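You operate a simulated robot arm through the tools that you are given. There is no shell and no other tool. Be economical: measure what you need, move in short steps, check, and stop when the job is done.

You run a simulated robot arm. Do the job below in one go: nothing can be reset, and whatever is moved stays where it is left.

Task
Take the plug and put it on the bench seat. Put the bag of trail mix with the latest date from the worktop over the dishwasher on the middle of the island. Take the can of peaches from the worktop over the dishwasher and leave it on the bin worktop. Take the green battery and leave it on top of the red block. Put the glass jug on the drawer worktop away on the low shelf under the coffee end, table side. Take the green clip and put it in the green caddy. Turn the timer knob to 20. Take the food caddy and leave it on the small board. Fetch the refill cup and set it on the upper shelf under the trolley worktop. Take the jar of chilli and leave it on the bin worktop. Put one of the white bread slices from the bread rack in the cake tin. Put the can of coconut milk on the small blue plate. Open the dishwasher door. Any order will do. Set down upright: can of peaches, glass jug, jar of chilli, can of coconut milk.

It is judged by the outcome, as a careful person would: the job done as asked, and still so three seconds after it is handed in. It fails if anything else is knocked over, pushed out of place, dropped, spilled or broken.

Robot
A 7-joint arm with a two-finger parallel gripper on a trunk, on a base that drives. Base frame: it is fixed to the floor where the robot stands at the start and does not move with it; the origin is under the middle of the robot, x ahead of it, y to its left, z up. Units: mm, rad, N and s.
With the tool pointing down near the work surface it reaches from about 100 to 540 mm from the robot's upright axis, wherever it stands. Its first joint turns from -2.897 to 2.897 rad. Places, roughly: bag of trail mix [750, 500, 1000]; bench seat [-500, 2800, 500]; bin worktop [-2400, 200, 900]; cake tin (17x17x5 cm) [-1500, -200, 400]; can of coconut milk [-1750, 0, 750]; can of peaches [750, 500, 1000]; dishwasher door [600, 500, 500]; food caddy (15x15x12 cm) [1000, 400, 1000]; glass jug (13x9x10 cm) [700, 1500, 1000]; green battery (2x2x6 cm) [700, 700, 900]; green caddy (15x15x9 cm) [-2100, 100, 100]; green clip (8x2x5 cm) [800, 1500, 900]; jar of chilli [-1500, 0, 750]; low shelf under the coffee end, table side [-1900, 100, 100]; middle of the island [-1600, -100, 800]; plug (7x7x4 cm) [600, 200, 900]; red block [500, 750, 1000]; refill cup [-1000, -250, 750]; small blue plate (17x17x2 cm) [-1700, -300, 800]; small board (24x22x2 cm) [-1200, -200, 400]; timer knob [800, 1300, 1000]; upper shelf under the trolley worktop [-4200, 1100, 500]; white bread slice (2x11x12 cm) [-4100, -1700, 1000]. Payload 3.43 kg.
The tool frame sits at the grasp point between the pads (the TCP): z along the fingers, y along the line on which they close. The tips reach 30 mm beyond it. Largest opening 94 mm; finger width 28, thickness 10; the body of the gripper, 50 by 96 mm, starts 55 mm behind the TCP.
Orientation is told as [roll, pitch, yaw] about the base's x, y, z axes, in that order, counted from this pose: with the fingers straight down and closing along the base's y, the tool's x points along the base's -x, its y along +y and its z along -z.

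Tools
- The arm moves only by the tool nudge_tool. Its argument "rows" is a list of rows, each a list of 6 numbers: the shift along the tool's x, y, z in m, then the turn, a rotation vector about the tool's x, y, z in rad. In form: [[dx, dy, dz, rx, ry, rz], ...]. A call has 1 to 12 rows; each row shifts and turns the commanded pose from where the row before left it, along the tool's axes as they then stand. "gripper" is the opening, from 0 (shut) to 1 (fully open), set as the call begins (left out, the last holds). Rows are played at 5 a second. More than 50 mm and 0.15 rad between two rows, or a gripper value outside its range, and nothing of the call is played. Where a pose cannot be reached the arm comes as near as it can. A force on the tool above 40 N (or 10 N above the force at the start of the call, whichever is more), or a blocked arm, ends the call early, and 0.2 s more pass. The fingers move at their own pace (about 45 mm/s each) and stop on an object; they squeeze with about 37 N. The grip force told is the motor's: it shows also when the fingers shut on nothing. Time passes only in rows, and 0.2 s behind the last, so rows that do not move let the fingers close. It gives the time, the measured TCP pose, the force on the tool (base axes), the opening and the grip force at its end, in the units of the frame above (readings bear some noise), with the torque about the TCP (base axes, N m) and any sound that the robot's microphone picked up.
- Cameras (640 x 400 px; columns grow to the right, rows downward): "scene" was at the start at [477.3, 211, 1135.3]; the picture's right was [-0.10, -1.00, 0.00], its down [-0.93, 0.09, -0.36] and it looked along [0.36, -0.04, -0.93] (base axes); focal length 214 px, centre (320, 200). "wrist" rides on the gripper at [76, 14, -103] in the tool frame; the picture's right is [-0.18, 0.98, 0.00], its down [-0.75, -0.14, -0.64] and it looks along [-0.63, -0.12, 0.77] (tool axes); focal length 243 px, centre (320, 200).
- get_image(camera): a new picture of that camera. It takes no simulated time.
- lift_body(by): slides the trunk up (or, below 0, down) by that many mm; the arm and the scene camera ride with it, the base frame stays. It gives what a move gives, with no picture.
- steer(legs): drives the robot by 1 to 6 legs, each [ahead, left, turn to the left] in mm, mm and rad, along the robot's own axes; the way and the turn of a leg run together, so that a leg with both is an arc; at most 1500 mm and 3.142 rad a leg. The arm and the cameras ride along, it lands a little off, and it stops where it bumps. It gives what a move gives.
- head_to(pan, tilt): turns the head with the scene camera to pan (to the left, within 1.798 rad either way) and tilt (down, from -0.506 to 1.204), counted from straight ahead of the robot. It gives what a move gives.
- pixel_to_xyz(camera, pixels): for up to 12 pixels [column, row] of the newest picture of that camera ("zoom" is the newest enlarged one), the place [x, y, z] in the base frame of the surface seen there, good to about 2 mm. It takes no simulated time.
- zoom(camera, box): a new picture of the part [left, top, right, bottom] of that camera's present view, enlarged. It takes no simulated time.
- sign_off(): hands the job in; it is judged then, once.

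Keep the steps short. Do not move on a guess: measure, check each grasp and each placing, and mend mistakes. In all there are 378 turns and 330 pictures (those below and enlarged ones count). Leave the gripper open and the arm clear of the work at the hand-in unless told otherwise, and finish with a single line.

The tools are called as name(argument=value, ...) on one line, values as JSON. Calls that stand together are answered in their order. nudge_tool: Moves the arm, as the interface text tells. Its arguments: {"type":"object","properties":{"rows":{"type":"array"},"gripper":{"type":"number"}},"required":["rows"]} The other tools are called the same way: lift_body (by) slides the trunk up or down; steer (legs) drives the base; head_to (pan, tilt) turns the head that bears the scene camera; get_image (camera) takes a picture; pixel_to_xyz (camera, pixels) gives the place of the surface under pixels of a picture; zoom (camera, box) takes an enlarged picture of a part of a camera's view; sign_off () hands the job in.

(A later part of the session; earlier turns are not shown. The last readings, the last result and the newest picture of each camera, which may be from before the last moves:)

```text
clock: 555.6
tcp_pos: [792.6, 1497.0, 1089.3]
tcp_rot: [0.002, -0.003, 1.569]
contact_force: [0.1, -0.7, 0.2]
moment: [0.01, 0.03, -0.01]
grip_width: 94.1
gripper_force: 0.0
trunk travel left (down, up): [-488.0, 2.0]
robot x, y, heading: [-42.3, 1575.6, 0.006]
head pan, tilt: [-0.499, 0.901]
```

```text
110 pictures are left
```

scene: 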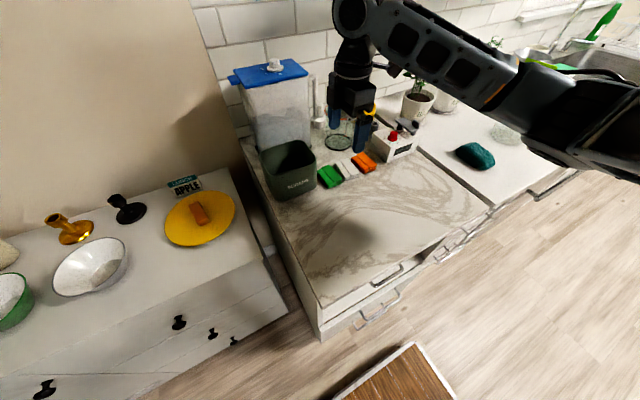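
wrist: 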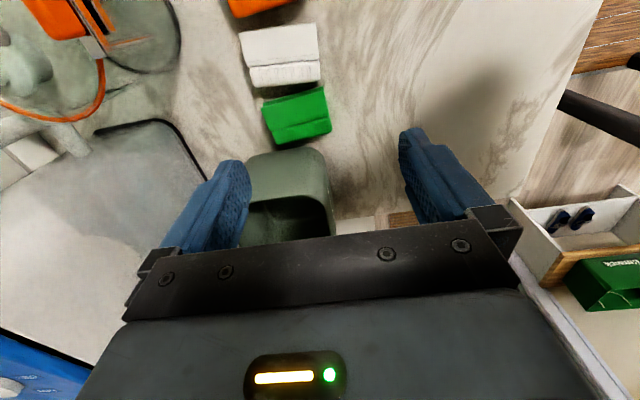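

Clip at wrist (296,115). Enlarge and measure its corners.

zoom(camera="wrist", box=[230, 50, 360, 180])

pixel_to_xyz(camera="zoom", pixels=[[160, 165], [300, 130], [195, 265], [320, 225], [240, 180], [255, 230], [190, 245], [150, 70], [280, 270], [310, 300], [200, 105]])

```text
3.08 times, centred on (295, 115) of wrist
```

zoom: 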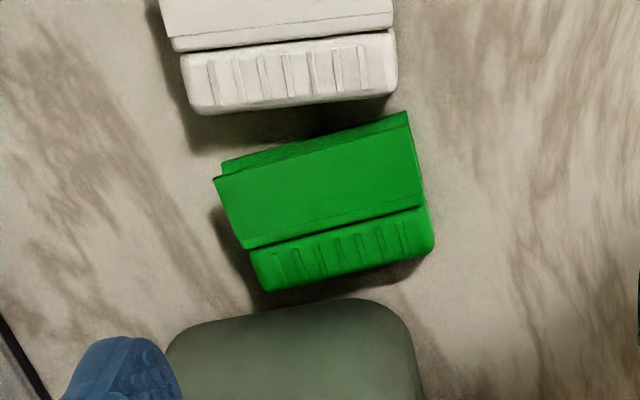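

```text
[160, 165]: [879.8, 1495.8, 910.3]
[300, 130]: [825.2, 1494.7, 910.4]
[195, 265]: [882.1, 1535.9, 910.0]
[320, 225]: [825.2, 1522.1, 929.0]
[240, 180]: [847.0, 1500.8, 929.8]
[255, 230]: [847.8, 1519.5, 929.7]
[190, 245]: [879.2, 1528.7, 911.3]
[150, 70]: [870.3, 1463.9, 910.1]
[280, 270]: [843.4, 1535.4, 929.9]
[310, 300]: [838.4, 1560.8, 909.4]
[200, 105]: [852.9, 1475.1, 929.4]
```

Clip ≈55×42 mm, centre (823,1514), long axis along (0.945,0.327). Yaw to 1.90, move over, descend.

nudge_tool(rows=[[0, 0, 0, 0, 0, -0.112], [0, 0, 0, 0, 0, -0.112], [0, 0, 0, 0, 0, -0.111], [-0.003, -0.017, 0.035, 0, 0, 0], [-0.003, -0.017, 0.035, 0, 0, 0], [0, 0, 0, 0, 0, 0]], gripper=0.82)

get_image(camera="wrist")

```text
clock: 557.0
tcp_pos: [823.0, 1513.8, 1018.3]
tcp_rot: [-0.001, -0.006, 1.903]
contact_force: [-0.2, -0.8, 0.1]
moment: [0.02, -0.01, 0.01]
grip_width: 77.1
gripper_force: 0.0
trunk travel left (down, up): [-488.0, 2.0]
robot x, y, heading: [-42.0, 1573.1, 0.006]
head pan, tilt: [-0.499, 0.901]
```

```text
108 pictures are left
```

wrist: 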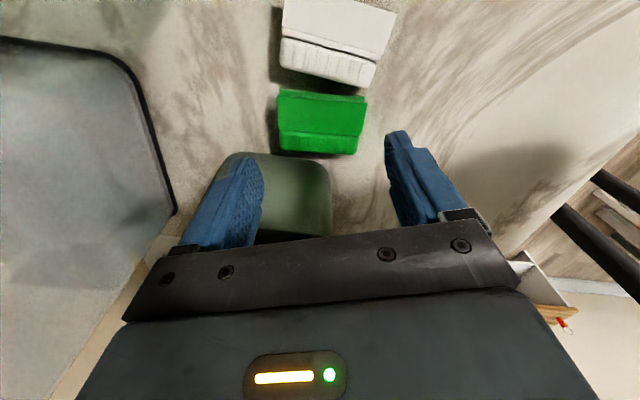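

The SCRAPS box is close to the palm's path. Measure its near rim.

pixel_to_xyz(camera="wrist", pixels=[[270, 156], [300, 160], [325, 175], [240, 157], [320, 160], [330, 200], [322, 120], [282, 95], [362, 98], [355, 150], [282, 148]])

```text
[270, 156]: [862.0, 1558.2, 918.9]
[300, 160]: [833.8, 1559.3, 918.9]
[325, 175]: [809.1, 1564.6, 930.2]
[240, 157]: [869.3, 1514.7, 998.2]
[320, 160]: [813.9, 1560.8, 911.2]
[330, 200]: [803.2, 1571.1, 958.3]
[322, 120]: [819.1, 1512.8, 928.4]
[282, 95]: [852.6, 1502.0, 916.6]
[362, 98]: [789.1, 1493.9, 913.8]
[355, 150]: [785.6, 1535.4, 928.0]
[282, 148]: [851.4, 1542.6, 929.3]
```

I reduce the yaw a little (to 1.78) to keep the palm clear, then descend and close.

nudge_tool(rows=[[0.003, 0, 0, 0, 0, 0.12], [0, 0, 0.036, 0, 0, 0], [0, 0, 0.036, 0, 0, 0], [0, 0, 0, 0, 0, 0]])

get_image(camera="wrist")

```text
clock: 558.0
tcp_pos: [823.1, 1512.1, 950.3]
tcp_rot: [-0.002, -0.001, 1.785]
contact_force: [-1.1, 1.9, 22.4]
moment: [1.02, -0.22, 0.09]
grip_width: 76.9
gripper_force: 0.0
trunk travel left (down, up): [-488.0, 2.0]
robot x, y, heading: [-44.5, 1571.8, 0.009]
head pan, tilt: [-0.499, 0.901]
```

```text
107 pictures are left
```

wrist: 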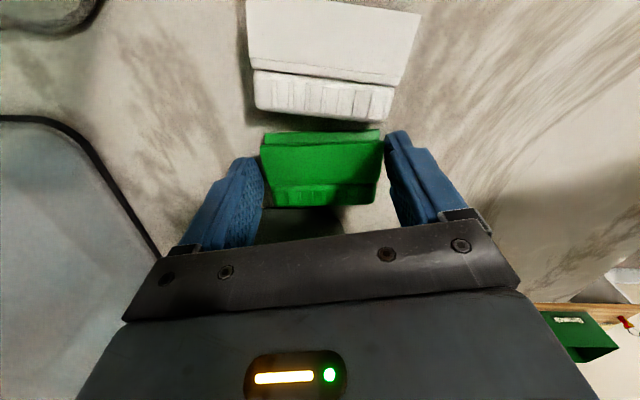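

The palm touches the SCRAPS rim lightly. I rise 15 mm, lean the tool away from it by 0.22, and come down again.

nudge_tool(rows=[[0, 0, -0.02, 0, 0, 0], [0.004, 0, 0, 0, -0.11, 0], [0, 0, 0, 0, -0.11, 0], [0.0055, 0, 0.0195, 0, 0, 0], [0, 0, 0, 0, 0, 0]])

get_image(camera="wrist")

zoom(camera="scene", box=[250, 80, 430, 220])

```text
clock: 559.2
tcp_pos: [824.0, 1506.4, 946.8]
tcp_rot: [0.0, -0.224, 1.783]
contact_force: [-0.3, -0.1, 0.7]
moment: [0.02, -0.01, 0.0]
grip_width: 77.3
gripper_force: 0.1
trunk travel left (down, up): [-488.0, 2.0]
robot x, y, heading: [-41.2, 1571.6, 0.005]
head pan, tilt: [-0.499, 0.901]
```

```text
106 pictures are left
```

wrist: 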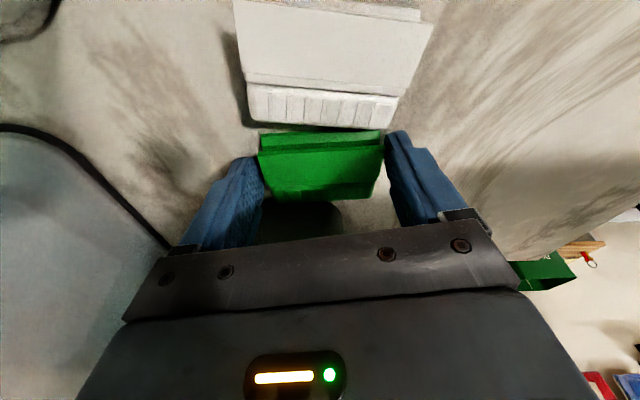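

```text
2.86 times, centred on (340, 150) of scene
```

zoom: 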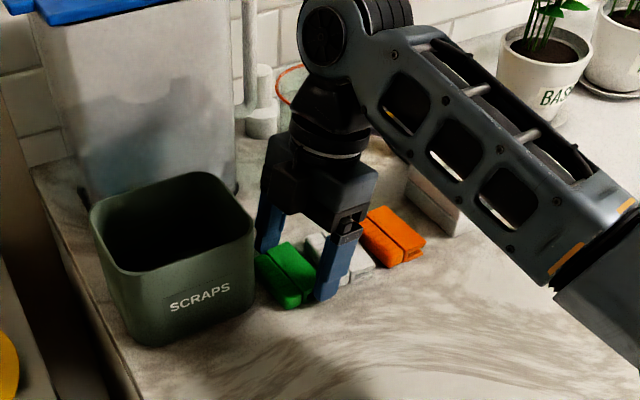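

Free of contact. Close, then lift.

nudge_tool(rows=[[0, 0, 0, 0, 0, 0], [0, 0, 0, 0, 0, 0], [0, 0, 0, 0, 0, 0]], gripper=0)

nudge_tool(rows=[[-0.009, 0, -0.039, 0, 0, 0], [-0.009, 0, -0.039, 0, 0, 0], [0, 0, -0.045, 0, 0.11, 0], [0, 0, -0.04, 0, 0.112, 0], [0, 0, 0, 0, 0, 0]])

get_image(camera="wrist")

get_image(camera="scene")

```text
clock: 560.0
tcp_pos: [824.7, 1506.0, 946.9]
tcp_rot: [0.0, -0.224, 1.784]
contact_force: [0.1, -0.2, 0.3]
moment: [0.0, -0.04, 0.0]
grip_width: 69.0
gripper_force: 36.7
trunk travel left (down, up): [-488.0, 2.0]
robot x, y, heading: [-44.7, 1573.9, 0.001]
head pan, tilt: [-0.499, 0.901]
```

```text
clock: 561.2
tcp_pos: [825.2, 1491.7, 1110.8]
tcp_rot: [0.001, 0.0, 1.783]
contact_force: [-0.8, 0.5, -0.4]
moment: [-0.01, 0.02, 0.02]
grip_width: 69.0
gripper_force: 37.2
trunk travel left (down, up): [-488.0, 2.0]
robot x, y, heading: [-45.3, 1571.6, 0.003]
head pan, tilt: [-0.499, 0.901]
```

```text
104 pictures are left
```

wrist: 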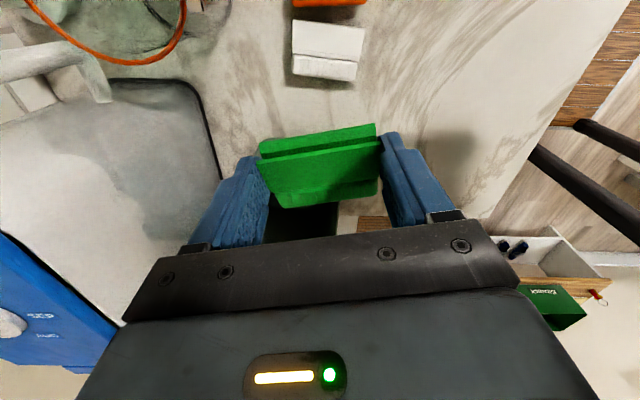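

```text
103 pictures are left
```

scene: 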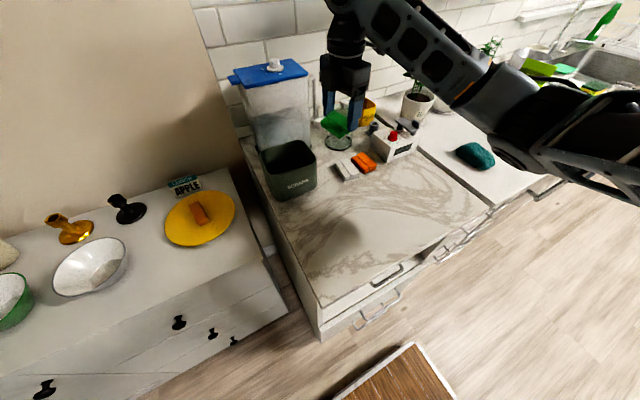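

Clip held (69 mm). Turn yaw to 0, pull in, and drive to the shelf.

nudge_tool(rows=[[0, 0, -0.01, 0, 0, 0.1486], [0, 0, 0, 0, 0, 0.1486], [0, 0, 0, 0, 0, 0.1486], [0, 0, 0, 0, 0, 0.1486], [0, 0, 0, 0, 0, 0.1486], [0, 0, 0, 0, 0, 0.1486], [0, 0, 0, 0, 0, 0.1486], [0, 0, 0, 0, 0, 0.1486], [0, 0, 0, 0, 0, 0.1486], [0, 0, 0, 0, 0, 0.1486], [0, 0, 0, 0, 0, 0.1486], [0, 0, 0, 0, 0, 0.1486]])

nudge_tool(rows=[[0.045, 0.01, 0, 0, 0, 0], [0.045, 0.01, 0, 0, 0, 0], [0.025, 0.01, 0, 0, 0, 0], [0, 0, 0, 0, 0, 0]])

steer(legs=[[-180, 0, 0], [0, -545, 0], [-100, 0, 0], [0, 0, -1.571], [0, -1500, 0], [-95, -170, 0]])

```text
clock: 563.8
tcp_pos: [827.6, 1493.8, 1121.3]
tcp_rot: [0.001, 0.0, -0.001]
contact_force: [-1.3, 0.3, 0.3]
moment: [-0.02, -0.05, -0.01]
grip_width: 68.9
gripper_force: 36.7
trunk travel left (down, up): [-488.0, 2.0]
robot x, y, heading: [-46.7, 1573.5, 0.001]
head pan, tilt: [-0.499, 0.901]
```

```text
clock: 564.8
tcp_pos: [711.7, 1521.4, 1120.2]
tcp_rot: [-0.001, 0.0, 0.001]
contact_force: [0.0, 0.7, -0.9]
moment: [0.0, 0.01, -0.01]
grip_width: 68.7
gripper_force: 37.7
trunk travel left (down, up): [-488.0, 2.0]
robot x, y, heading: [-40.0, 1573.8, -0.003]
head pan, tilt: [-0.499, 0.901]
```

```text
clock: 581.8
tcp_pos: [-2047.6, 383.8, 1122.3]
tcp_rot: [0.0, 0.0, -1.575]
contact_force: [0.0, 0.7, -0.5]
moment: [-0.01, 0.03, 0.02]
grip_width: 68.5
gripper_force: 37.4
trunk travel left (down, up): [-488.0, 2.0]
robot x, y, heading: [-1995.4, 1136.3, -1.57]
head pan, tilt: [-0.499, 0.901]
```

lift_body(by=-400)

lift_body(by=-86)

nudge_tool(rows=[[0.005, 0, 0.045, 0, -0.13, 0], [0.012, 0, 0.044, 0, -0.13, 0], [0.018, 0, 0.042, 0, -0.13, 0], [0.023, 0, 0.04, 0, -0.13, 0], [0.0265, 0, 0.0348, 0, -0.13, 0], [0.0265, 0, 0.0348, 0, 0, 0], [0.0265, 0, 0.0348, 0, 0, 0], [0.0265, 0, 0.0348, 0, 0, 0], [0, 0, 0, 0, 0, 0]])

```text
clock: 585.7
tcp_pos: [-2047.7, 382.9, 722.1]
tcp_rot: [-0.001, 0.001, -1.573]
contact_force: [0.5, -0.2, -0.4]
moment: [0.01, 0.02, 0.02]
grip_width: 68.9
gripper_force: 37.2
trunk travel left (down, up): [-88.0, 402.0]
robot x, y, heading: [-1990.6, 1139.3, -1.573]
head pan, tilt: [-0.499, 0.901]
```

```text
clock: 586.9
tcp_pos: [-2047.1, 384.6, 634.3]
tcp_rot: [0.001, 0.001, -1.573]
contact_force: [-0.7, -1.0, 0.0]
moment: [-0.05, -0.01, 0.03]
grip_width: 68.9
gripper_force: 36.8
trunk travel left (down, up): [-2.0, 488.0]
robot x, y, heading: [-1993.6, 1138.6, -1.576]
head pan, tilt: [-0.499, 0.901]
```

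```text
clock: 588.9
tcp_pos: [-2046.5, 414.7, 278.0]
tcp_rot: [0.0, -0.65, -1.575]
contact_force: [-0.1, -0.1, -1.3]
moment: [0.02, 0.0, 0.0]
grip_width: 68.8
gripper_force: 37.1
trunk travel left (down, up): [-2.0, 488.0]
robot x, y, heading: [-1994.5, 1140.8, -1.576]
head pan, tilt: [-0.499, 0.901]
```

Now tilt on to 1.15 while moving forward into the shelf opening.

nudge_tool(rows=[[-0.009, 0, 0.025, 0, -0.125, 0], [-0.008, 0, 0.026, 0, -0.125, 0], [-0.006, 0, 0.027, 0, -0.125, 0], [-0.004, 0, 0.027, 0, -0.125, 0], [0, 0, 0, 0, 0, 0]])

get_image(camera="wrist")

```text
clock: 590.1
tcp_pos: [-2047.9, 317.9, 230.1]
tcp_rot: [0.0, -1.15, -1.577]
contact_force: [-0.3, -0.2, -0.6]
moment: [0.01, -0.03, 0.03]
grip_width: 69.0
gripper_force: 37.1
trunk travel left (down, up): [-2.0, 488.0]
robot x, y, heading: [-1990.1, 1144.1, -1.569]
head pan, tilt: [-0.499, 0.901]
```

```text
102 pictures are left
```

wrist: 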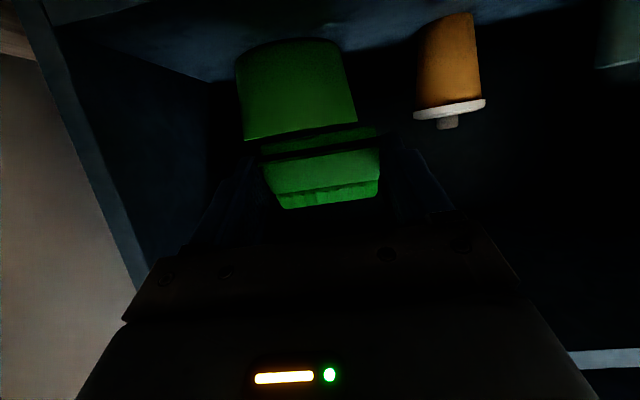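

I see the caddy at (297,90). Measure its rim and walls.

zoom(camera="wrist", box=[200, 20, 420, 220])

pixel_to_xyz(camera="wrist", pixels=[[246, 136], [300, 131], [355, 121], [238, 60], [340, 50], [300, 90], [262, 143], [370, 130], [300, 142], [440, 105]])

```text
2.00 times, centred on (310, 120) of wrist
```

zoom: 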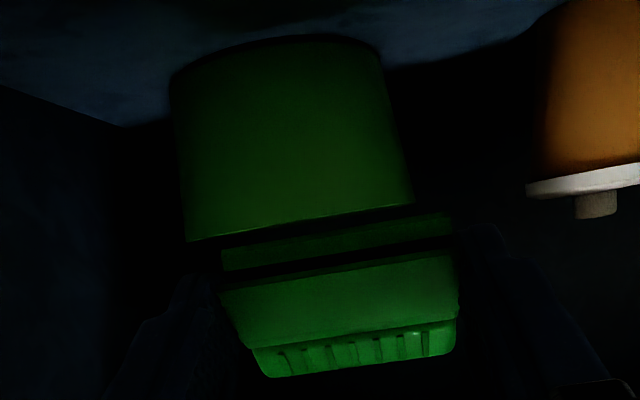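

```text
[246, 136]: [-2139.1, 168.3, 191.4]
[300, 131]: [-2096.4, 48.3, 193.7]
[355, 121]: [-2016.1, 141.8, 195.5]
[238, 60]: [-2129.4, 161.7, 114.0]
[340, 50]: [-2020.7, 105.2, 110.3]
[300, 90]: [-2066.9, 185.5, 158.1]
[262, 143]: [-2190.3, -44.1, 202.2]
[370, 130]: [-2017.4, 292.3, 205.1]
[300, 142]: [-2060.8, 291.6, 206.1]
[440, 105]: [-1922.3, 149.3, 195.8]
```

Caddy is round: centre ≈(−2075,113), rim 195. Shift −27 in x, raise 14 mm, then drive in 185 mm.

nudge_tool(rows=[[-0.0128, -0.027, -0.0057, 0, 0, 0], [0, 0, 0, 0, 0, 0]])

steer(legs=[[100, 0, 0]])

get_image(camera="wrist")

```text
clock: 590.7
tcp_pos: [-2074.9, 317.7, 243.7]
tcp_rot: [0.002, -1.148, -1.575]
contact_force: [-0.1, -0.6, -0.6]
moment: [0.02, -0.02, 0.01]
grip_width: 68.7
gripper_force: 37.4
trunk travel left (down, up): [-2.0, 488.0]
robot x, y, heading: [-1990.8, 1139.5, -1.573]
head pan, tilt: [-0.499, 0.901]
```

```text
clock: 591.8
tcp_pos: [-2074.5, 217.0, 242.9]
tcp_rot: [0.001, -1.149, -1.578]
contact_force: [0.1, -0.6, -0.3]
moment: [0.01, 0.02, -0.03]
grip_width: 68.7
gripper_force: 36.8
trunk travel left (down, up): [-2.0, 488.0]
robot x, y, heading: [-1989.1, 1041.4, -1.576]
head pan, tilt: [-0.499, 0.901]
```

```text
100 pictures are left
```

wrist: 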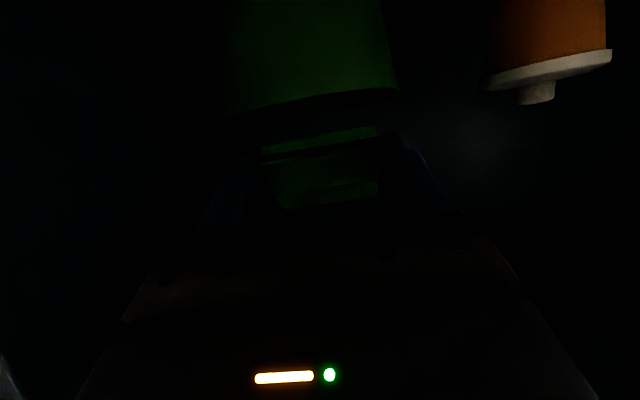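

Lined up. In another 83 mm, then lower a little.

steer(legs=[[83, 0, 0]])

nudge_tool(rows=[[0.0183, 0, 0.0082, 0, 0, 0], [0.0092, 0, 0.0041, 0, 0, 0], [0, 0, 0, 0, 0, 0]])

get_image(camera="wrist")

```text
clock: 592.9
tcp_pos: [-2075.3, 134.0, 243.9]
tcp_rot: [0.0, -1.149, -1.575]
contact_force: [-0.5, 0.7, 0.3]
moment: [-0.03, 0.0, 0.0]
grip_width: 68.8
gripper_force: 37.0
trunk travel left (down, up): [-2.0, 488.0]
robot x, y, heading: [-1991.5, 953.6, -1.575]
head pan, tilt: [-0.499, 0.901]
```

```text
clock: 593.7
tcp_pos: [-2075.9, 132.8, 213.5]
tcp_rot: [0.0, -1.149, -1.577]
contact_force: [0.7, -0.1, -0.3]
moment: [0.03, -0.03, 0.01]
grip_width: 68.8
gripper_force: 36.9
trunk travel left (down, up): [-2.0, 488.0]
robot x, y, heading: [-1996.4, 953.7, -1.574]
head pan, tilt: [-0.499, 0.901]
```

```text
99 pictures are left
```

wrist: 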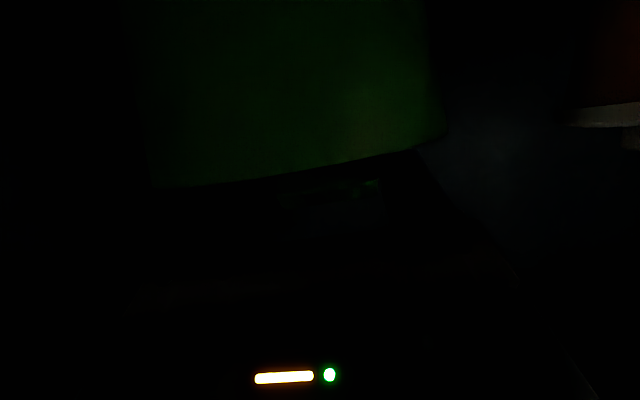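

nudge_tool(rows=[[0.009, 0, 0.004, 0, 0, 0], [0, 0, 0, 0, 0, 0]])

nudge_tool(rows=[[0, 0, 0, 0, 0, 0], [0, 0, 0, 0, 0, 0], [0, 0, 0, 0, 0, 0], [-0.018, 0, -0.008, 0, 0, 0], [-0.018, 0, -0.008, 0, 0, 0], [0, 0, 0, 0, 0, 0]], gripper=0.88)

steer(legs=[[-185, 0, 0]])

get_image(camera="wrist")

```text
clock: 594.3
tcp_pos: [-2074.4, 134.4, 203.0]
tcp_rot: [0.001, -1.149, -1.577]
contact_force: [-0.3, -0.8, -0.2]
moment: [-0.01, -0.01, 0.01]
grip_width: 68.8
gripper_force: 37.0
trunk travel left (down, up): [-2.0, 488.0]
robot x, y, heading: [-1995.8, 955.1, -1.577]
head pan, tilt: [-0.499, 0.901]
```

```text
clock: 595.7
tcp_pos: [-2075.4, 132.5, 243.7]
tcp_rot: [0.002, -1.148, -1.577]
contact_force: [0.2, -0.3, -0.5]
moment: [0.0, -0.02, 0.01]
grip_width: 82.8
gripper_force: 0.0
trunk travel left (down, up): [-2.0, 488.0]
robot x, y, heading: [-1991.0, 956.5, -1.574]
head pan, tilt: [-0.499, 0.901]
```

```text
clock: 597.2
tcp_pos: [-2075.5, 319.2, 242.8]
tcp_rot: [0.003, -1.147, -1.576]
contact_force: [0.3, 0.0, 1.1]
moment: [0.01, 0.03, 0.01]
grip_width: 83.0
gripper_force: 0.1
trunk travel left (down, up): [-2.0, 488.0]
robot x, y, heading: [-1992.8, 1142.4, -1.573]
head pan, tilt: [-0.499, 0.901]
```

```text
98 pictures are left
```

wrist: 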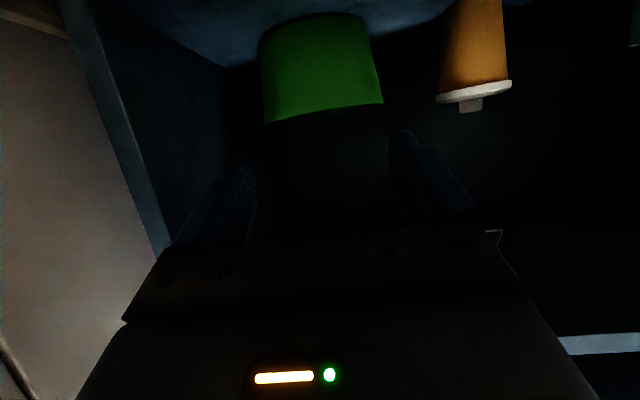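

The gripper is empty and nothing lies in front. On the way up I take a look into the caddy.

nudge_tool(rows=[[0, 0, -0.03, 0, 0.13, 0], [0, 0, -0.03, 0, 0.13, 0], [-0.01, 0, -0.02, 0, 0.13, 0], [-0.02, 0, -0.02, 0, 0.13, 0], [0, 0, 0, 0, 0.13, 0], [0, 0, 0, 0, 0, 0]])

zoom(camera="wrist", box=[180, 40, 440, 240])

```text
clock: 598.6
tcp_pos: [-2074.8, 380.1, 320.3]
tcp_rot: [0.002, -0.498, -1.574]
contact_force: [-0.3, 0.0, -0.6]
moment: [-0.02, 0.0, -0.01]
grip_width: 82.6
gripper_force: 0.0
trunk travel left (down, up): [-2.0, 488.0]
robot x, y, heading: [-1992.5, 1140.2, -1.573]
head pan, tilt: [-0.499, 0.901]
```

```text
2.00 times, centred on (310, 140) of wrist
```

zoom: 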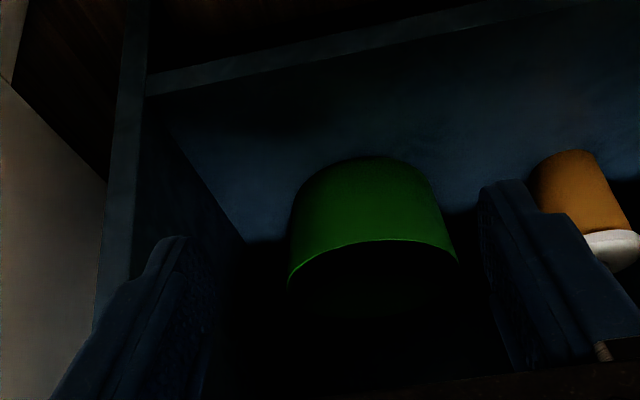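

No sign of it outside; the clip is in the caddy. Next the plug: raise, and drive back to the sink worktop.

lift_body(by=400)

nudge_tool(rows=[[-0.021, 0, -0.04, 0, 0.1, 0], [-0.018, 0, -0.042, 0, 0.1, 0], [-0.014, 0, -0.044, 0, 0.1, 0], [-0.009, 0, -0.045, 0, 0.1, 0], [0, 0, -0.046, 0, 0.098, 0], [0, 0, -0.046, 0, 0, 0], [0, 0, -0.046, 0, 0, 0], [0, 0, 0, 0, 0, 0]])

lift_body(by=86)

steer(legs=[[140, 0, 0], [0, 1500, 0], [0, 250, 0], [700, 0, 0], [0, 0, 1.571], [140, -50, 0]])

get_image(camera="wrist")

```text
clock: 602.5
tcp_pos: [-2074.7, 380.6, 718.3]
tcp_rot: [-0.001, -0.5, -1.577]
contact_force: [0.0, 0.9, 0.3]
moment: [-0.01, 0.03, 0.01]
grip_width: 82.9
gripper_force: 0.1
trunk travel left (down, up): [-402.0, 88.0]
robot x, y, heading: [-1991.7, 1140.7, -1.578]
head pan, tilt: [-0.499, 0.901]
```

```text
clock: 604.3
tcp_pos: [-2075.5, 385.2, 1040.5]
tcp_rot: [0.001, -0.001, -1.575]
contact_force: [-0.2, 0.5, 0.3]
moment: [-0.01, 0.04, 0.01]
grip_width: 82.7
gripper_force: 0.1
trunk travel left (down, up): [-402.0, 88.0]
robot x, y, heading: [-1988.0, 1143.7, -1.573]
head pan, tilt: [-0.499, 0.901]
```

```text
clock: 605.5
tcp_pos: [-2075.4, 385.2, 1125.8]
tcp_rot: [0.001, -0.002, -1.575]
contact_force: [0.7, -0.4, -0.1]
moment: [0.02, 0.01, -0.01]
grip_width: 82.8
gripper_force: 0.2
trunk travel left (down, up): [-488.0, 2.0]
robot x, y, heading: [-1991.8, 1143.7, -1.576]
head pan, tilt: [-0.499, 0.901]
```

```text
clock: 623.5
tcp_pos: [636.1, 148.7, 1127.1]
tcp_rot: [0.001, -0.002, -0.01]
contact_force: [-0.3, 0.2, 0.2]
moment: [0.01, -0.02, -0.02]
grip_width: 82.8
gripper_force: 0.1
trunk travel left (down, up): [-488.0, 2.0]
robot x, y, heading: [-120.4, 235.0, -0.009]
head pan, tilt: [-0.499, 0.901]
```

```text
96 pictures are left
```

wrist: 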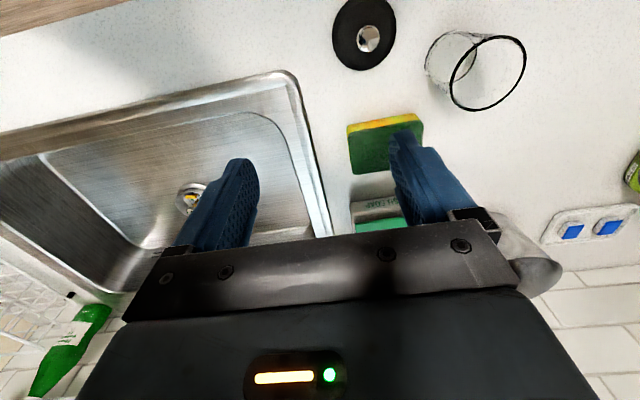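

Plug at wrist (366,36). Measure its knob and disc.

pixel_to_xyz(camera="wrist", pixels=[[368, 38], [360, 32], [378, 38], [368, 48], [340, 30], [393, 30], [365, 8], [360, 66], [480, 70], [430, 60]])

zoom(camera="wrist", box=[320, 0, 420, 80])

```text
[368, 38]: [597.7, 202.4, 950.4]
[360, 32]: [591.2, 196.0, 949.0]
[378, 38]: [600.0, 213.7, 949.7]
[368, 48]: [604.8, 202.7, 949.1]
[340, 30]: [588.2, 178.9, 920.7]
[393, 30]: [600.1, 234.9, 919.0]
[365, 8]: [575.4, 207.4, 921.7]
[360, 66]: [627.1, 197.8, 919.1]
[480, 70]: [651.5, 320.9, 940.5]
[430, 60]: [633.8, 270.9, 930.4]
```

```text
5.00 times, centred on (370, 40) of wrist
```

zoom: 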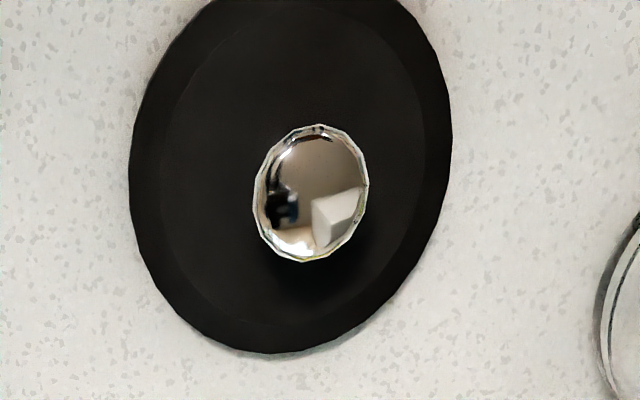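

Knob cap at (597,204), top 950. Over it and down to z≈955.

nudge_tool(rows=[[0.00975, 0.01385, 0.025, 0, 0, 0], [0.00975, 0.01385, 0.025, 0, 0, 0], [0.00975, 0.01385, 0.025, 0, 0, 0], [0.00975, 0.01385, 0.025, 0, 0, 0], [0, 0, 0, 0, 0, 0]], gripper=0.5)

get_image(camera="wrist")

```text
clock: 624.7
tcp_pos: [596.9, 205.9, 1027.2]
tcp_rot: [0.0, -0.003, -0.01]
contact_force: [0.0, -0.3, 0.1]
moment: [0.0, 0.01, 0.01]
grip_width: 46.8
gripper_force: 0.0
trunk travel left (down, up): [-488.0, 2.0]
robot x, y, heading: [-117.3, 234.7, -0.012]
head pan, tilt: [-0.499, 0.901]
```

```text
94 pictures are left
```

wrist: 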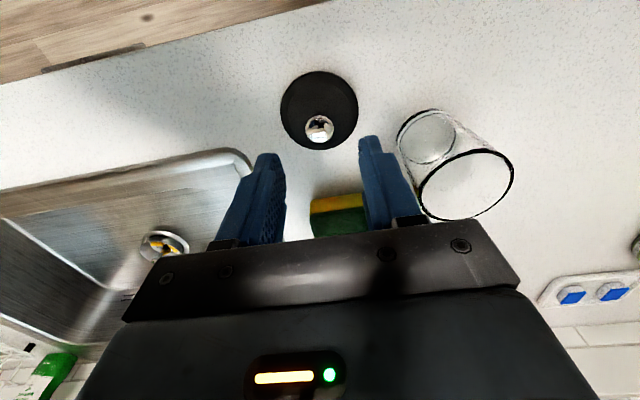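

Aligned. Down 72, close, lift.

nudge_tool(rows=[[0, -0.001, 0.036, 0, 0, 0], [0, 0, 0.036, 0, 0, 0], [0, 0, 0, 0, 0, 0]])

nudge_tool(rows=[[0, 0, 0, 0, 0, 0], [0, 0, 0, 0, 0, 0], [0, 0, 0, 0, 0, 0], [0, 0, -0.02, 0, 0, 0], [0, 0, -0.04, 0, 0, 0], [0, 0, -0.045, 0, 0, 0], [0, 0, -0.045, 0, 0, 0], [0, 0, 0, 0, 0, 0]], gripper=0)

get_image(camera="wrist")

```text
clock: 625.5
tcp_pos: [597.0, 203.2, 955.2]
tcp_rot: [0.001, 0.0, -0.01]
contact_force: [-0.4, 0.5, -0.3]
moment: [0.01, -0.03, 0.0]
grip_width: 46.5
gripper_force: 0.0
trunk travel left (down, up): [-488.0, 2.0]
robot x, y, heading: [-118.2, 235.6, -0.012]
head pan, tilt: [-0.499, 0.901]
```

```text
clock: 627.3
tcp_pos: [598.7, 203.1, 1105.3]
tcp_rot: [0.0, -0.002, -0.012]
contact_force: [-2.1, -0.3, 0.1]
moment: [0.0, -0.01, 0.0]
grip_width: 21.0
gripper_force: 37.0
trunk travel left (down, up): [-488.0, 2.0]
robot x, y, heading: [-118.6, 234.5, -0.011]
head pan, tilt: [-0.499, 0.901]
```

```text
93 pictures are left
```

wrist: 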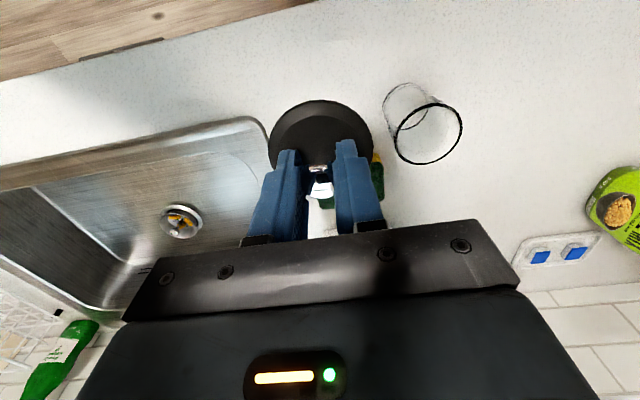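

Plug held by its knob. Drive toward the bench and look.

steer(legs=[[-140, 0, 0], [0, 0, 1.58], [1250, 0, 0]])

head_to(pan=0.1, tilt=0.65)

get_image(camera="scene")

```text
clock: 638.4
tcp_pos: [-206.9, 2222.4, 1105.2]
tcp_rot: [0.0, -0.001, 1.557]
contact_force: [0.4, 0.6, -1.1]
moment: [0.0, 0.01, -0.04]
grip_width: 21.0
gripper_force: 36.9
trunk travel left (down, up): [-488.0, 2.0]
robot x, y, heading: [-243.4, 1500.6, 1.554]
head pan, tilt: [-0.499, 0.901]
```

```text
clock: 639.4
tcp_pos: [-207.1, 2221.1, 1104.5]
tcp_rot: [0.001, -0.001, 1.556]
contact_force: [-0.1, 0.3, -0.2]
moment: [-0.03, -0.03, -0.02]
grip_width: 21.4
gripper_force: 36.8
trunk travel left (down, up): [-488.0, 2.0]
robot x, y, heading: [-243.0, 1503.1, 1.558]
head pan, tilt: [0.099, 0.649]
```

```text
92 pictures are left
```

scene: 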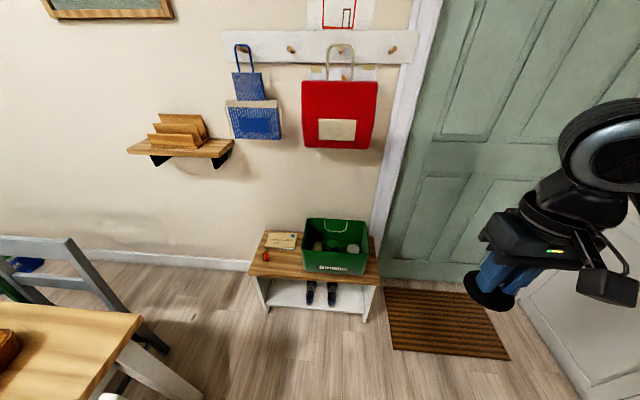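

Bench with a letter, a key and the green box. Measure free seat space.

zoom(camera="scene", box=[240, 200, 400, 330])

pixel_to_xyz(camera="scene", pixels=[[285, 262], [250, 270], [375, 284], [270, 245], [370, 245], [305, 265], [295, 275], [360, 278], [280, 240], [266, 256], [345, 272], [310, 230]])

```text
3.08 times, centred on (320, 265) of scene
```

zoom: 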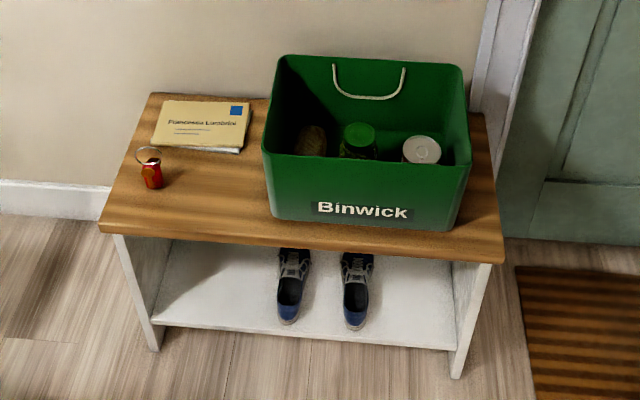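

```text
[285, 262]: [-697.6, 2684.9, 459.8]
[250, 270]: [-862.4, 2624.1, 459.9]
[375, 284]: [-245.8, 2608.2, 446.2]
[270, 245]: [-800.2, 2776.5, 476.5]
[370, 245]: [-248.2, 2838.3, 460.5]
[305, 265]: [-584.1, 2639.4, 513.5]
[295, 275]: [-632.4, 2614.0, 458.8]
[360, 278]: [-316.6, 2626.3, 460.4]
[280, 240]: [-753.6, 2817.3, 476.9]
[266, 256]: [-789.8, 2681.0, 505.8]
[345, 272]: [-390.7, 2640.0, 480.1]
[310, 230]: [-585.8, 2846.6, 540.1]
```

Seat z=460; free spot at (−685,2680). I check the chair and table corner for the diagonal approach.

head_to(pan=0.9, tilt=0.8)

get_image(camera="scene")

pixel_to_xyz(camera="scene", pixels=[[250, 250], [300, 300], [350, 250], [400, 300], [200, 330], [320, 350], [150, 250], [450, 200]])

```text
clock: 640.5
tcp_pos: [-207.6, 2222.6, 1104.4]
tcp_rot: [0.001, -0.002, 1.557]
contact_force: [-1.1, -0.3, -0.2]
moment: [-0.01, -0.03, 0.01]
grip_width: 20.8
gripper_force: 37.2
trunk travel left (down, up): [-488.0, 2.0]
robot x, y, heading: [-243.0, 1504.0, 1.559]
head pan, tilt: [0.901, 0.799]
```

```text
90 pictures are left
```

scene: 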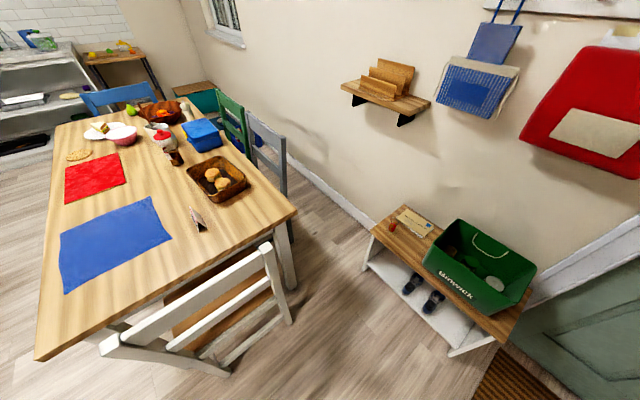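

```text
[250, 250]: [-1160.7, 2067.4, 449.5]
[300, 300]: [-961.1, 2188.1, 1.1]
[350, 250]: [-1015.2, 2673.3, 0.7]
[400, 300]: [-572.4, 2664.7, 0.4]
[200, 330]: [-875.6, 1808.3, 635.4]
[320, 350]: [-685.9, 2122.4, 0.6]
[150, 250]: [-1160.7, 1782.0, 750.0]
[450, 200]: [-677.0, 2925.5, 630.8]
```

Chair's edge is at x≈−850. I go to (−288,1979), turn to heading 2.09.

steer(legs=[[475, 45, 0], [0, 0, 0.535]])

lift_body(by=-400)

get_image(camera="wrist")

```text
clock: 644.9
tcp_pos: [-617.6, 2617.3, 1106.5]
tcp_rot: [0.001, -0.003, 2.093]
contact_force: [0.3, 0.1, -0.7]
moment: [0.0, 0.0, -0.01]
grip_width: 21.2
gripper_force: 36.4
trunk travel left (down, up): [-488.0, 2.0]
robot x, y, heading: [-282.6, 1979.3, 2.094]
head pan, tilt: [0.901, 0.799]
```

```text
clock: 648.7
tcp_pos: [-617.1, 2614.8, 704.3]
tcp_rot: [-0.001, 0.0, 2.092]
contact_force: [0.2, 0.5, -1.9]
moment: [-0.03, 0.01, 0.02]
grip_width: 21.0
gripper_force: 37.0
trunk travel left (down, up): [-88.0, 402.0]
robot x, y, heading: [-282.5, 1978.7, 2.098]
head pan, tilt: [0.901, 0.799]
```

```text
89 pictures are left
```

wrist: 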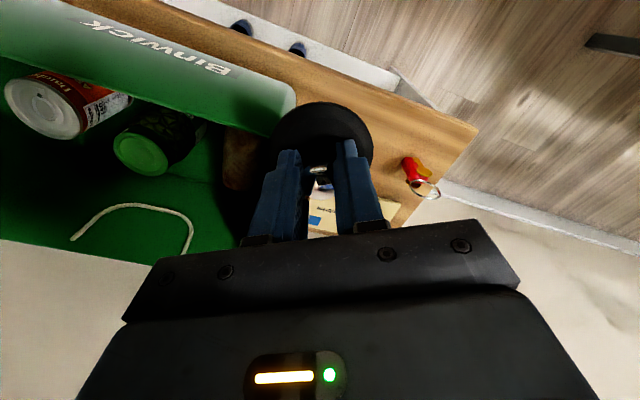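

I move over the free spot between the key and the box.

nudge_tool(rows=[[-0.03, 0.0087, 0, 0, 0, 0], [-0.03, 0.0087, 0, 0, 0, 0], [-0.03, 0.0087, 0, 0, 0, 0], [0, 0, 0.04, 0, 0, 0], [0, 0, 0.04, 0, 0, 0], [0, 0, 0, 0, 0, 0]])

get_image(camera="wrist")

head_to(pan=0.1, tilt=0.9)

get_image(camera="scene")

```text
clock: 650.1
tcp_pos: [-684.8, 2680.8, 625.1]
tcp_rot: [0.001, -0.002, 2.093]
contact_force: [-0.4, -0.2, -0.9]
moment: [-0.03, 0.0, -0.04]
grip_width: 20.9
gripper_force: 36.9
trunk travel left (down, up): [-88.0, 402.0]
robot x, y, heading: [-283.3, 1979.6, 2.091]
head pan, tilt: [0.901, 0.799]
```

```text
88 pictures are left
```

wrist: 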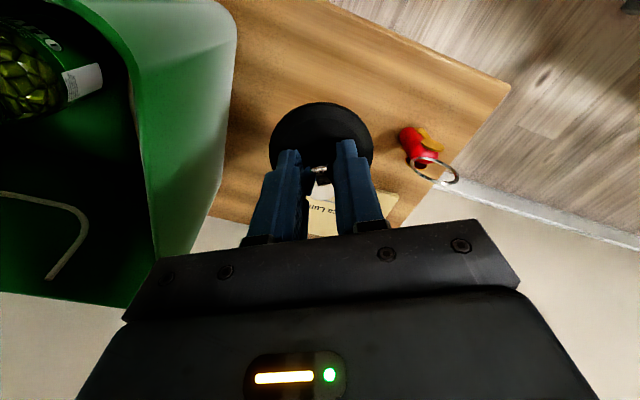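

```text
clock: 651.2
tcp_pos: [-684.9, 2681.1, 626.7]
tcp_rot: [-0.001, -0.001, 2.093]
contact_force: [-0.1, -0.3, 0.1]
moment: [0.0, 0.01, 0.03]
grip_width: 21.1
gripper_force: 36.8
trunk travel left (down, up): [-88.0, 402.0]
robot x, y, heading: [-279.2, 1979.5, 2.092]
head pan, tilt: [0.099, 0.901]
```

```text
87 pictures are left
```

scene: 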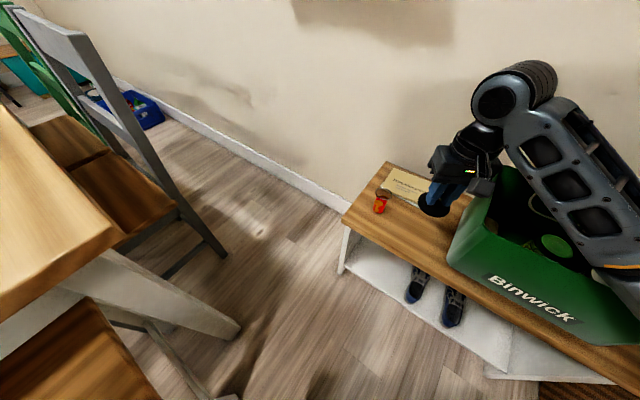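

pixel_to_xyz(camera="wrist", pixels=[[410, 140], [435, 165], [412, 165], [232, 60], [215, 150], [190, 200], [225, 20], [330, 225], [390, 200]])

```text
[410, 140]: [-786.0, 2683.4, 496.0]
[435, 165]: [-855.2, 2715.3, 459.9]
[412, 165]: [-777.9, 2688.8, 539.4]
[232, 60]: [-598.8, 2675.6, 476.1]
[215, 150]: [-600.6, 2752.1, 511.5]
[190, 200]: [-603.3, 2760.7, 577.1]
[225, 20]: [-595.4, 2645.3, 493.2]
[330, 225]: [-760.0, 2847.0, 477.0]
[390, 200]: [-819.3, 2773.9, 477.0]
```

Clear on both sides. Lower 112 mm, then feel the seat.

nudge_tool(rows=[[0, 0.004, 0.04, 0, 0, 0], [0, 0, 0.04, 0, 0, 0], [0, 0, 0.032, 0, 0, 0], [0, 0, 0.003, 0, 0, 0], [0, 0, 0.002, 0, 0, 0], [0, 0, 0.002, 0, 0, 0], [0, 0, 0, 0, 0, 0]])

```text
clock: 652.8
tcp_pos: [-689.2, 2677.8, 505.5]
tcp_rot: [0.0, 0.001, 2.092]
contact_force: [-0.3, 0.5, 0.1]
moment: [-0.03, -0.01, 0.02]
grip_width: 21.1
gripper_force: 37.4
trunk travel left (down, up): [-88.0, 402.0]
robot x, y, heading: [-278.9, 1979.5, 2.093]
head pan, tilt: [0.099, 0.901]
```

nudge_tool(rows=[[0, 0, 0.0015, 0, 0, 0], [0, 0, 0.0015, 0, 0, 0], [0, 0, 0.001, 0, 0, 0], [0, 0, 0, 0, 0, 0]])

nudge_tool(rows=[[0, 0, 0, 0, 0, 0], [0, 0, 0, 0, 0, 0], [0, 0, -0.03, 0, 0, 0], [0, 0, -0.045, 0, 0, 0], [0, 0, -0.045, 0, 0, 0], [0, 0, -0.045, 0, 0, 0], [0, 0, -0.045, 0, 0, 0], [0, 0, 0, 0, 0, 0]], gripper=0.5)

get_image(camera="wrist")

```text
clock: 653.8
tcp_pos: [-688.4, 2679.1, 504.3]
tcp_rot: [0.001, -0.006, 2.095]
contact_force: [-1.9, -6.9, 35.4]
moment: [-0.28, -0.02, -0.01]
grip_width: 20.9
gripper_force: 37.1
trunk travel left (down, up): [-88.0, 402.0]
robot x, y, heading: [-281.9, 1980.5, 2.093]
head pan, tilt: [0.099, 0.901]
```

```text
clock: 655.6
tcp_pos: [-687.3, 2677.0, 711.6]
tcp_rot: [0.0, 0.001, 2.092]
contact_force: [0.5, 0.4, -0.7]
moment: [-0.01, 0.0, 0.03]
grip_width: 47.2
gripper_force: 0.0
trunk travel left (down, up): [-88.0, 402.0]
robot x, y, heading: [-281.4, 1978.9, 2.096]
head pan, tilt: [0.099, 0.901]
```

```text
86 pictures are left
```

wrist: 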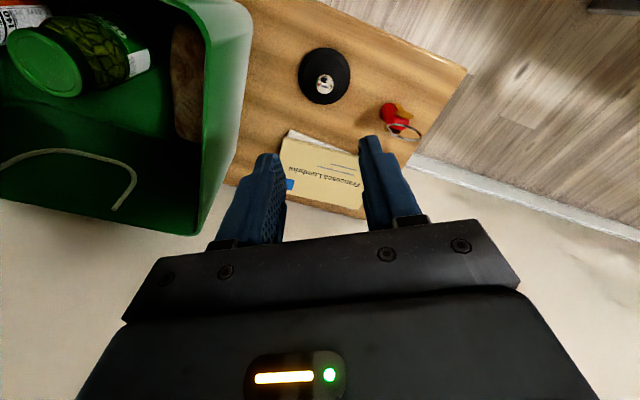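

The plug sits on the bench seat. Now the food caddy: raise, go back to the worktop.

lift_body(by=400)

steer(legs=[[0, 0, -2.094], [0, -1500, 0], [380, 0, 0]])

head_to(pan=-0.3, tilt=0.8)

get_image(camera="wrist")

get_image(camera="scene")

```text
clock: 659.5
tcp_pos: [-687.5, 2677.7, 1111.1]
tcp_rot: [-0.001, 0.0, 2.094]
contact_force: [-0.5, 0.4, -0.2]
moment: [0.01, -0.02, 0.0]
grip_width: 47.0
gripper_force: 0.1
trunk travel left (down, up): [-488.0, 2.0]
robot x, y, heading: [-281.4, 1977.7, 2.092]
head pan, tilt: [0.099, 0.901]
```

```text
clock: 674.0
tcp_pos: [900.3, 468.2, 1111.7]
tcp_rot: [0.0, -0.004, -0.005]
contact_force: [-0.2, 0.4, 0.2]
moment: [0.0, -0.04, -0.01]
grip_width: 47.2
gripper_force: 0.1
trunk travel left (down, up): [-488.0, 2.0]
robot x, y, heading: [91.9, 467.8, -0.005]
head pan, tilt: [0.099, 0.901]
```

```text
clock: 674.8
tcp_pos: [901.0, 470.5, 1111.2]
tcp_rot: [0.0, -0.001, -0.002]
contact_force: [-0.3, -0.5, -0.2]
moment: [0.0, -0.04, 0.02]
grip_width: 47.1
gripper_force: 0.0
trunk travel left (down, up): [-488.0, 2.0]
robot x, y, heading: [93.8, 470.7, -0.006]
head pan, tilt: [-0.3, 0.799]
```

```text
85 pictures are left
```

wrist: 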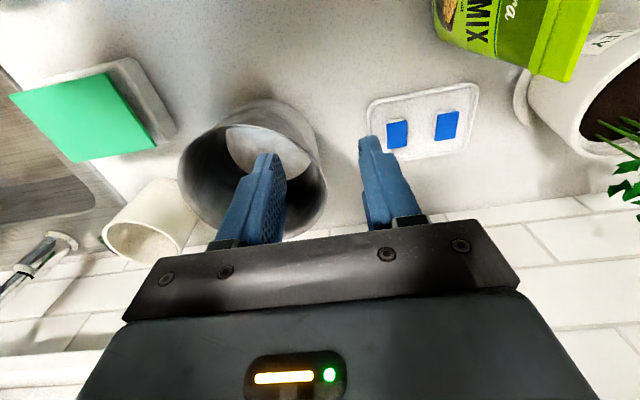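

```text
84 pictures are left
```

scene: 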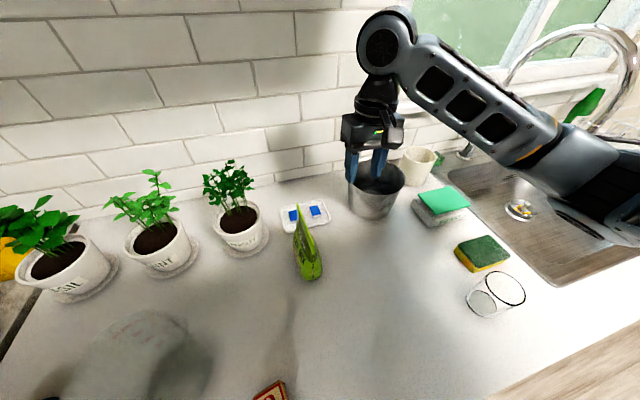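

Enlarge the metal caddy and measure its rim.

zoom(camera="scene", box=[320, 130, 440, 230])

pixel_to_xyz(camera="scene", pixels=[[350, 182], [404, 178], [376, 195], [385, 164], [365, 190], [395, 188], [375, 217], [348, 200]])

pixel_to_xyz(camera="wrist", pixels=[[181, 160], [322, 180], [300, 225], [200, 120], [250, 105], [310, 130], [290, 150], [318, 200]])

```text
4.00 times, centred on (380, 180) of scene
```

zoom: 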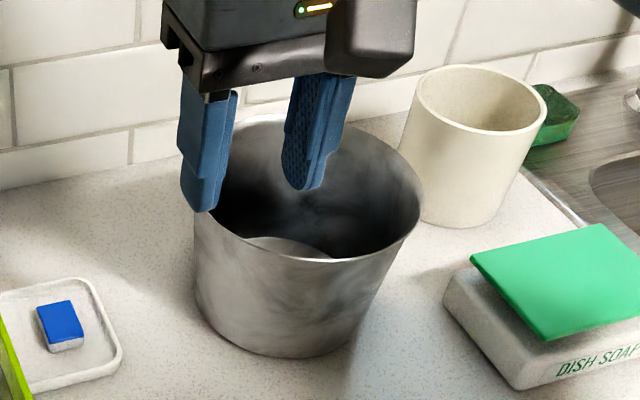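

```text
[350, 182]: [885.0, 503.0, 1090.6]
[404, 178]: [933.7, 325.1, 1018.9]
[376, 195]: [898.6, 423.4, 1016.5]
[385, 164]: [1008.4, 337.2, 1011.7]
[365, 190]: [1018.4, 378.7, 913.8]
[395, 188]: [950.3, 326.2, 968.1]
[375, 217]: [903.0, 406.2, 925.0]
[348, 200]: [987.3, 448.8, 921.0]
```

```text
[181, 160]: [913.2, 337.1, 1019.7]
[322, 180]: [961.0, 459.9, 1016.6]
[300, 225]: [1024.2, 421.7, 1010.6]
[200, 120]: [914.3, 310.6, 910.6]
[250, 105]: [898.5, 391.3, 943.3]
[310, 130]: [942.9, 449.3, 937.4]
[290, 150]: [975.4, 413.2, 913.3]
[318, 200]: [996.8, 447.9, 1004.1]
```

Rim centre (964,388), radius 72, z 1019. I grip its left wall at (957,460) with tilt 0.92. Drive 50 ahead and tilt.

steer(legs=[[50, 0, 0]])

nudge_tool(rows=[[0, 0, 0, 0, -0.1314, 0], [0, 0, 0, 0, -0.1314, 0], [0, 0, 0, 0, -0.1314, 0], [0, 0, 0, 0, -0.1314, 0], [0, 0, 0, 0, -0.1314, 0], [0, 0, 0, 0, -0.1314, 0], [0, 0, 0, 0, -0.1314, 0], [0, 0, 0, 0, 0, 0]])

get_image(camera="wrist")

```text
clock: 675.8
tcp_pos: [950.3, 470.2, 1112.2]
tcp_rot: [0.0, -0.001, -0.004]
contact_force: [0.1, -0.3, 0.2]
moment: [0.0, -0.04, -0.02]
grip_width: 46.9
gripper_force: 0.1
trunk travel left (down, up): [-488.0, 2.0]
robot x, y, heading: [143.5, 468.9, -0.003]
head pan, tilt: [-0.3, 0.799]
```

```text
clock: 677.5
tcp_pos: [952.8, 477.5, 1108.3]
tcp_rot: [-0.002, -0.923, 0.003]
contact_force: [0.2, 0.8, 0.5]
moment: [-0.03, 0.0, -0.03]
grip_width: 47.1
gripper_force: 0.0
trunk travel left (down, up): [-488.0, 2.0]
robot x, y, heading: [148.9, 469.9, -0.001]
head pan, tilt: [-0.3, 0.799]
```

```text
82 pictures are left
```

wrist: 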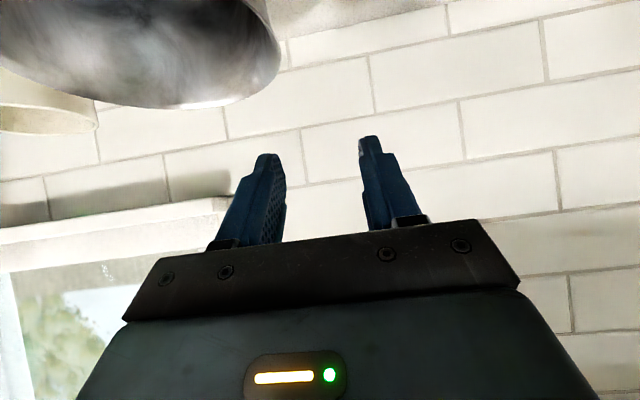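

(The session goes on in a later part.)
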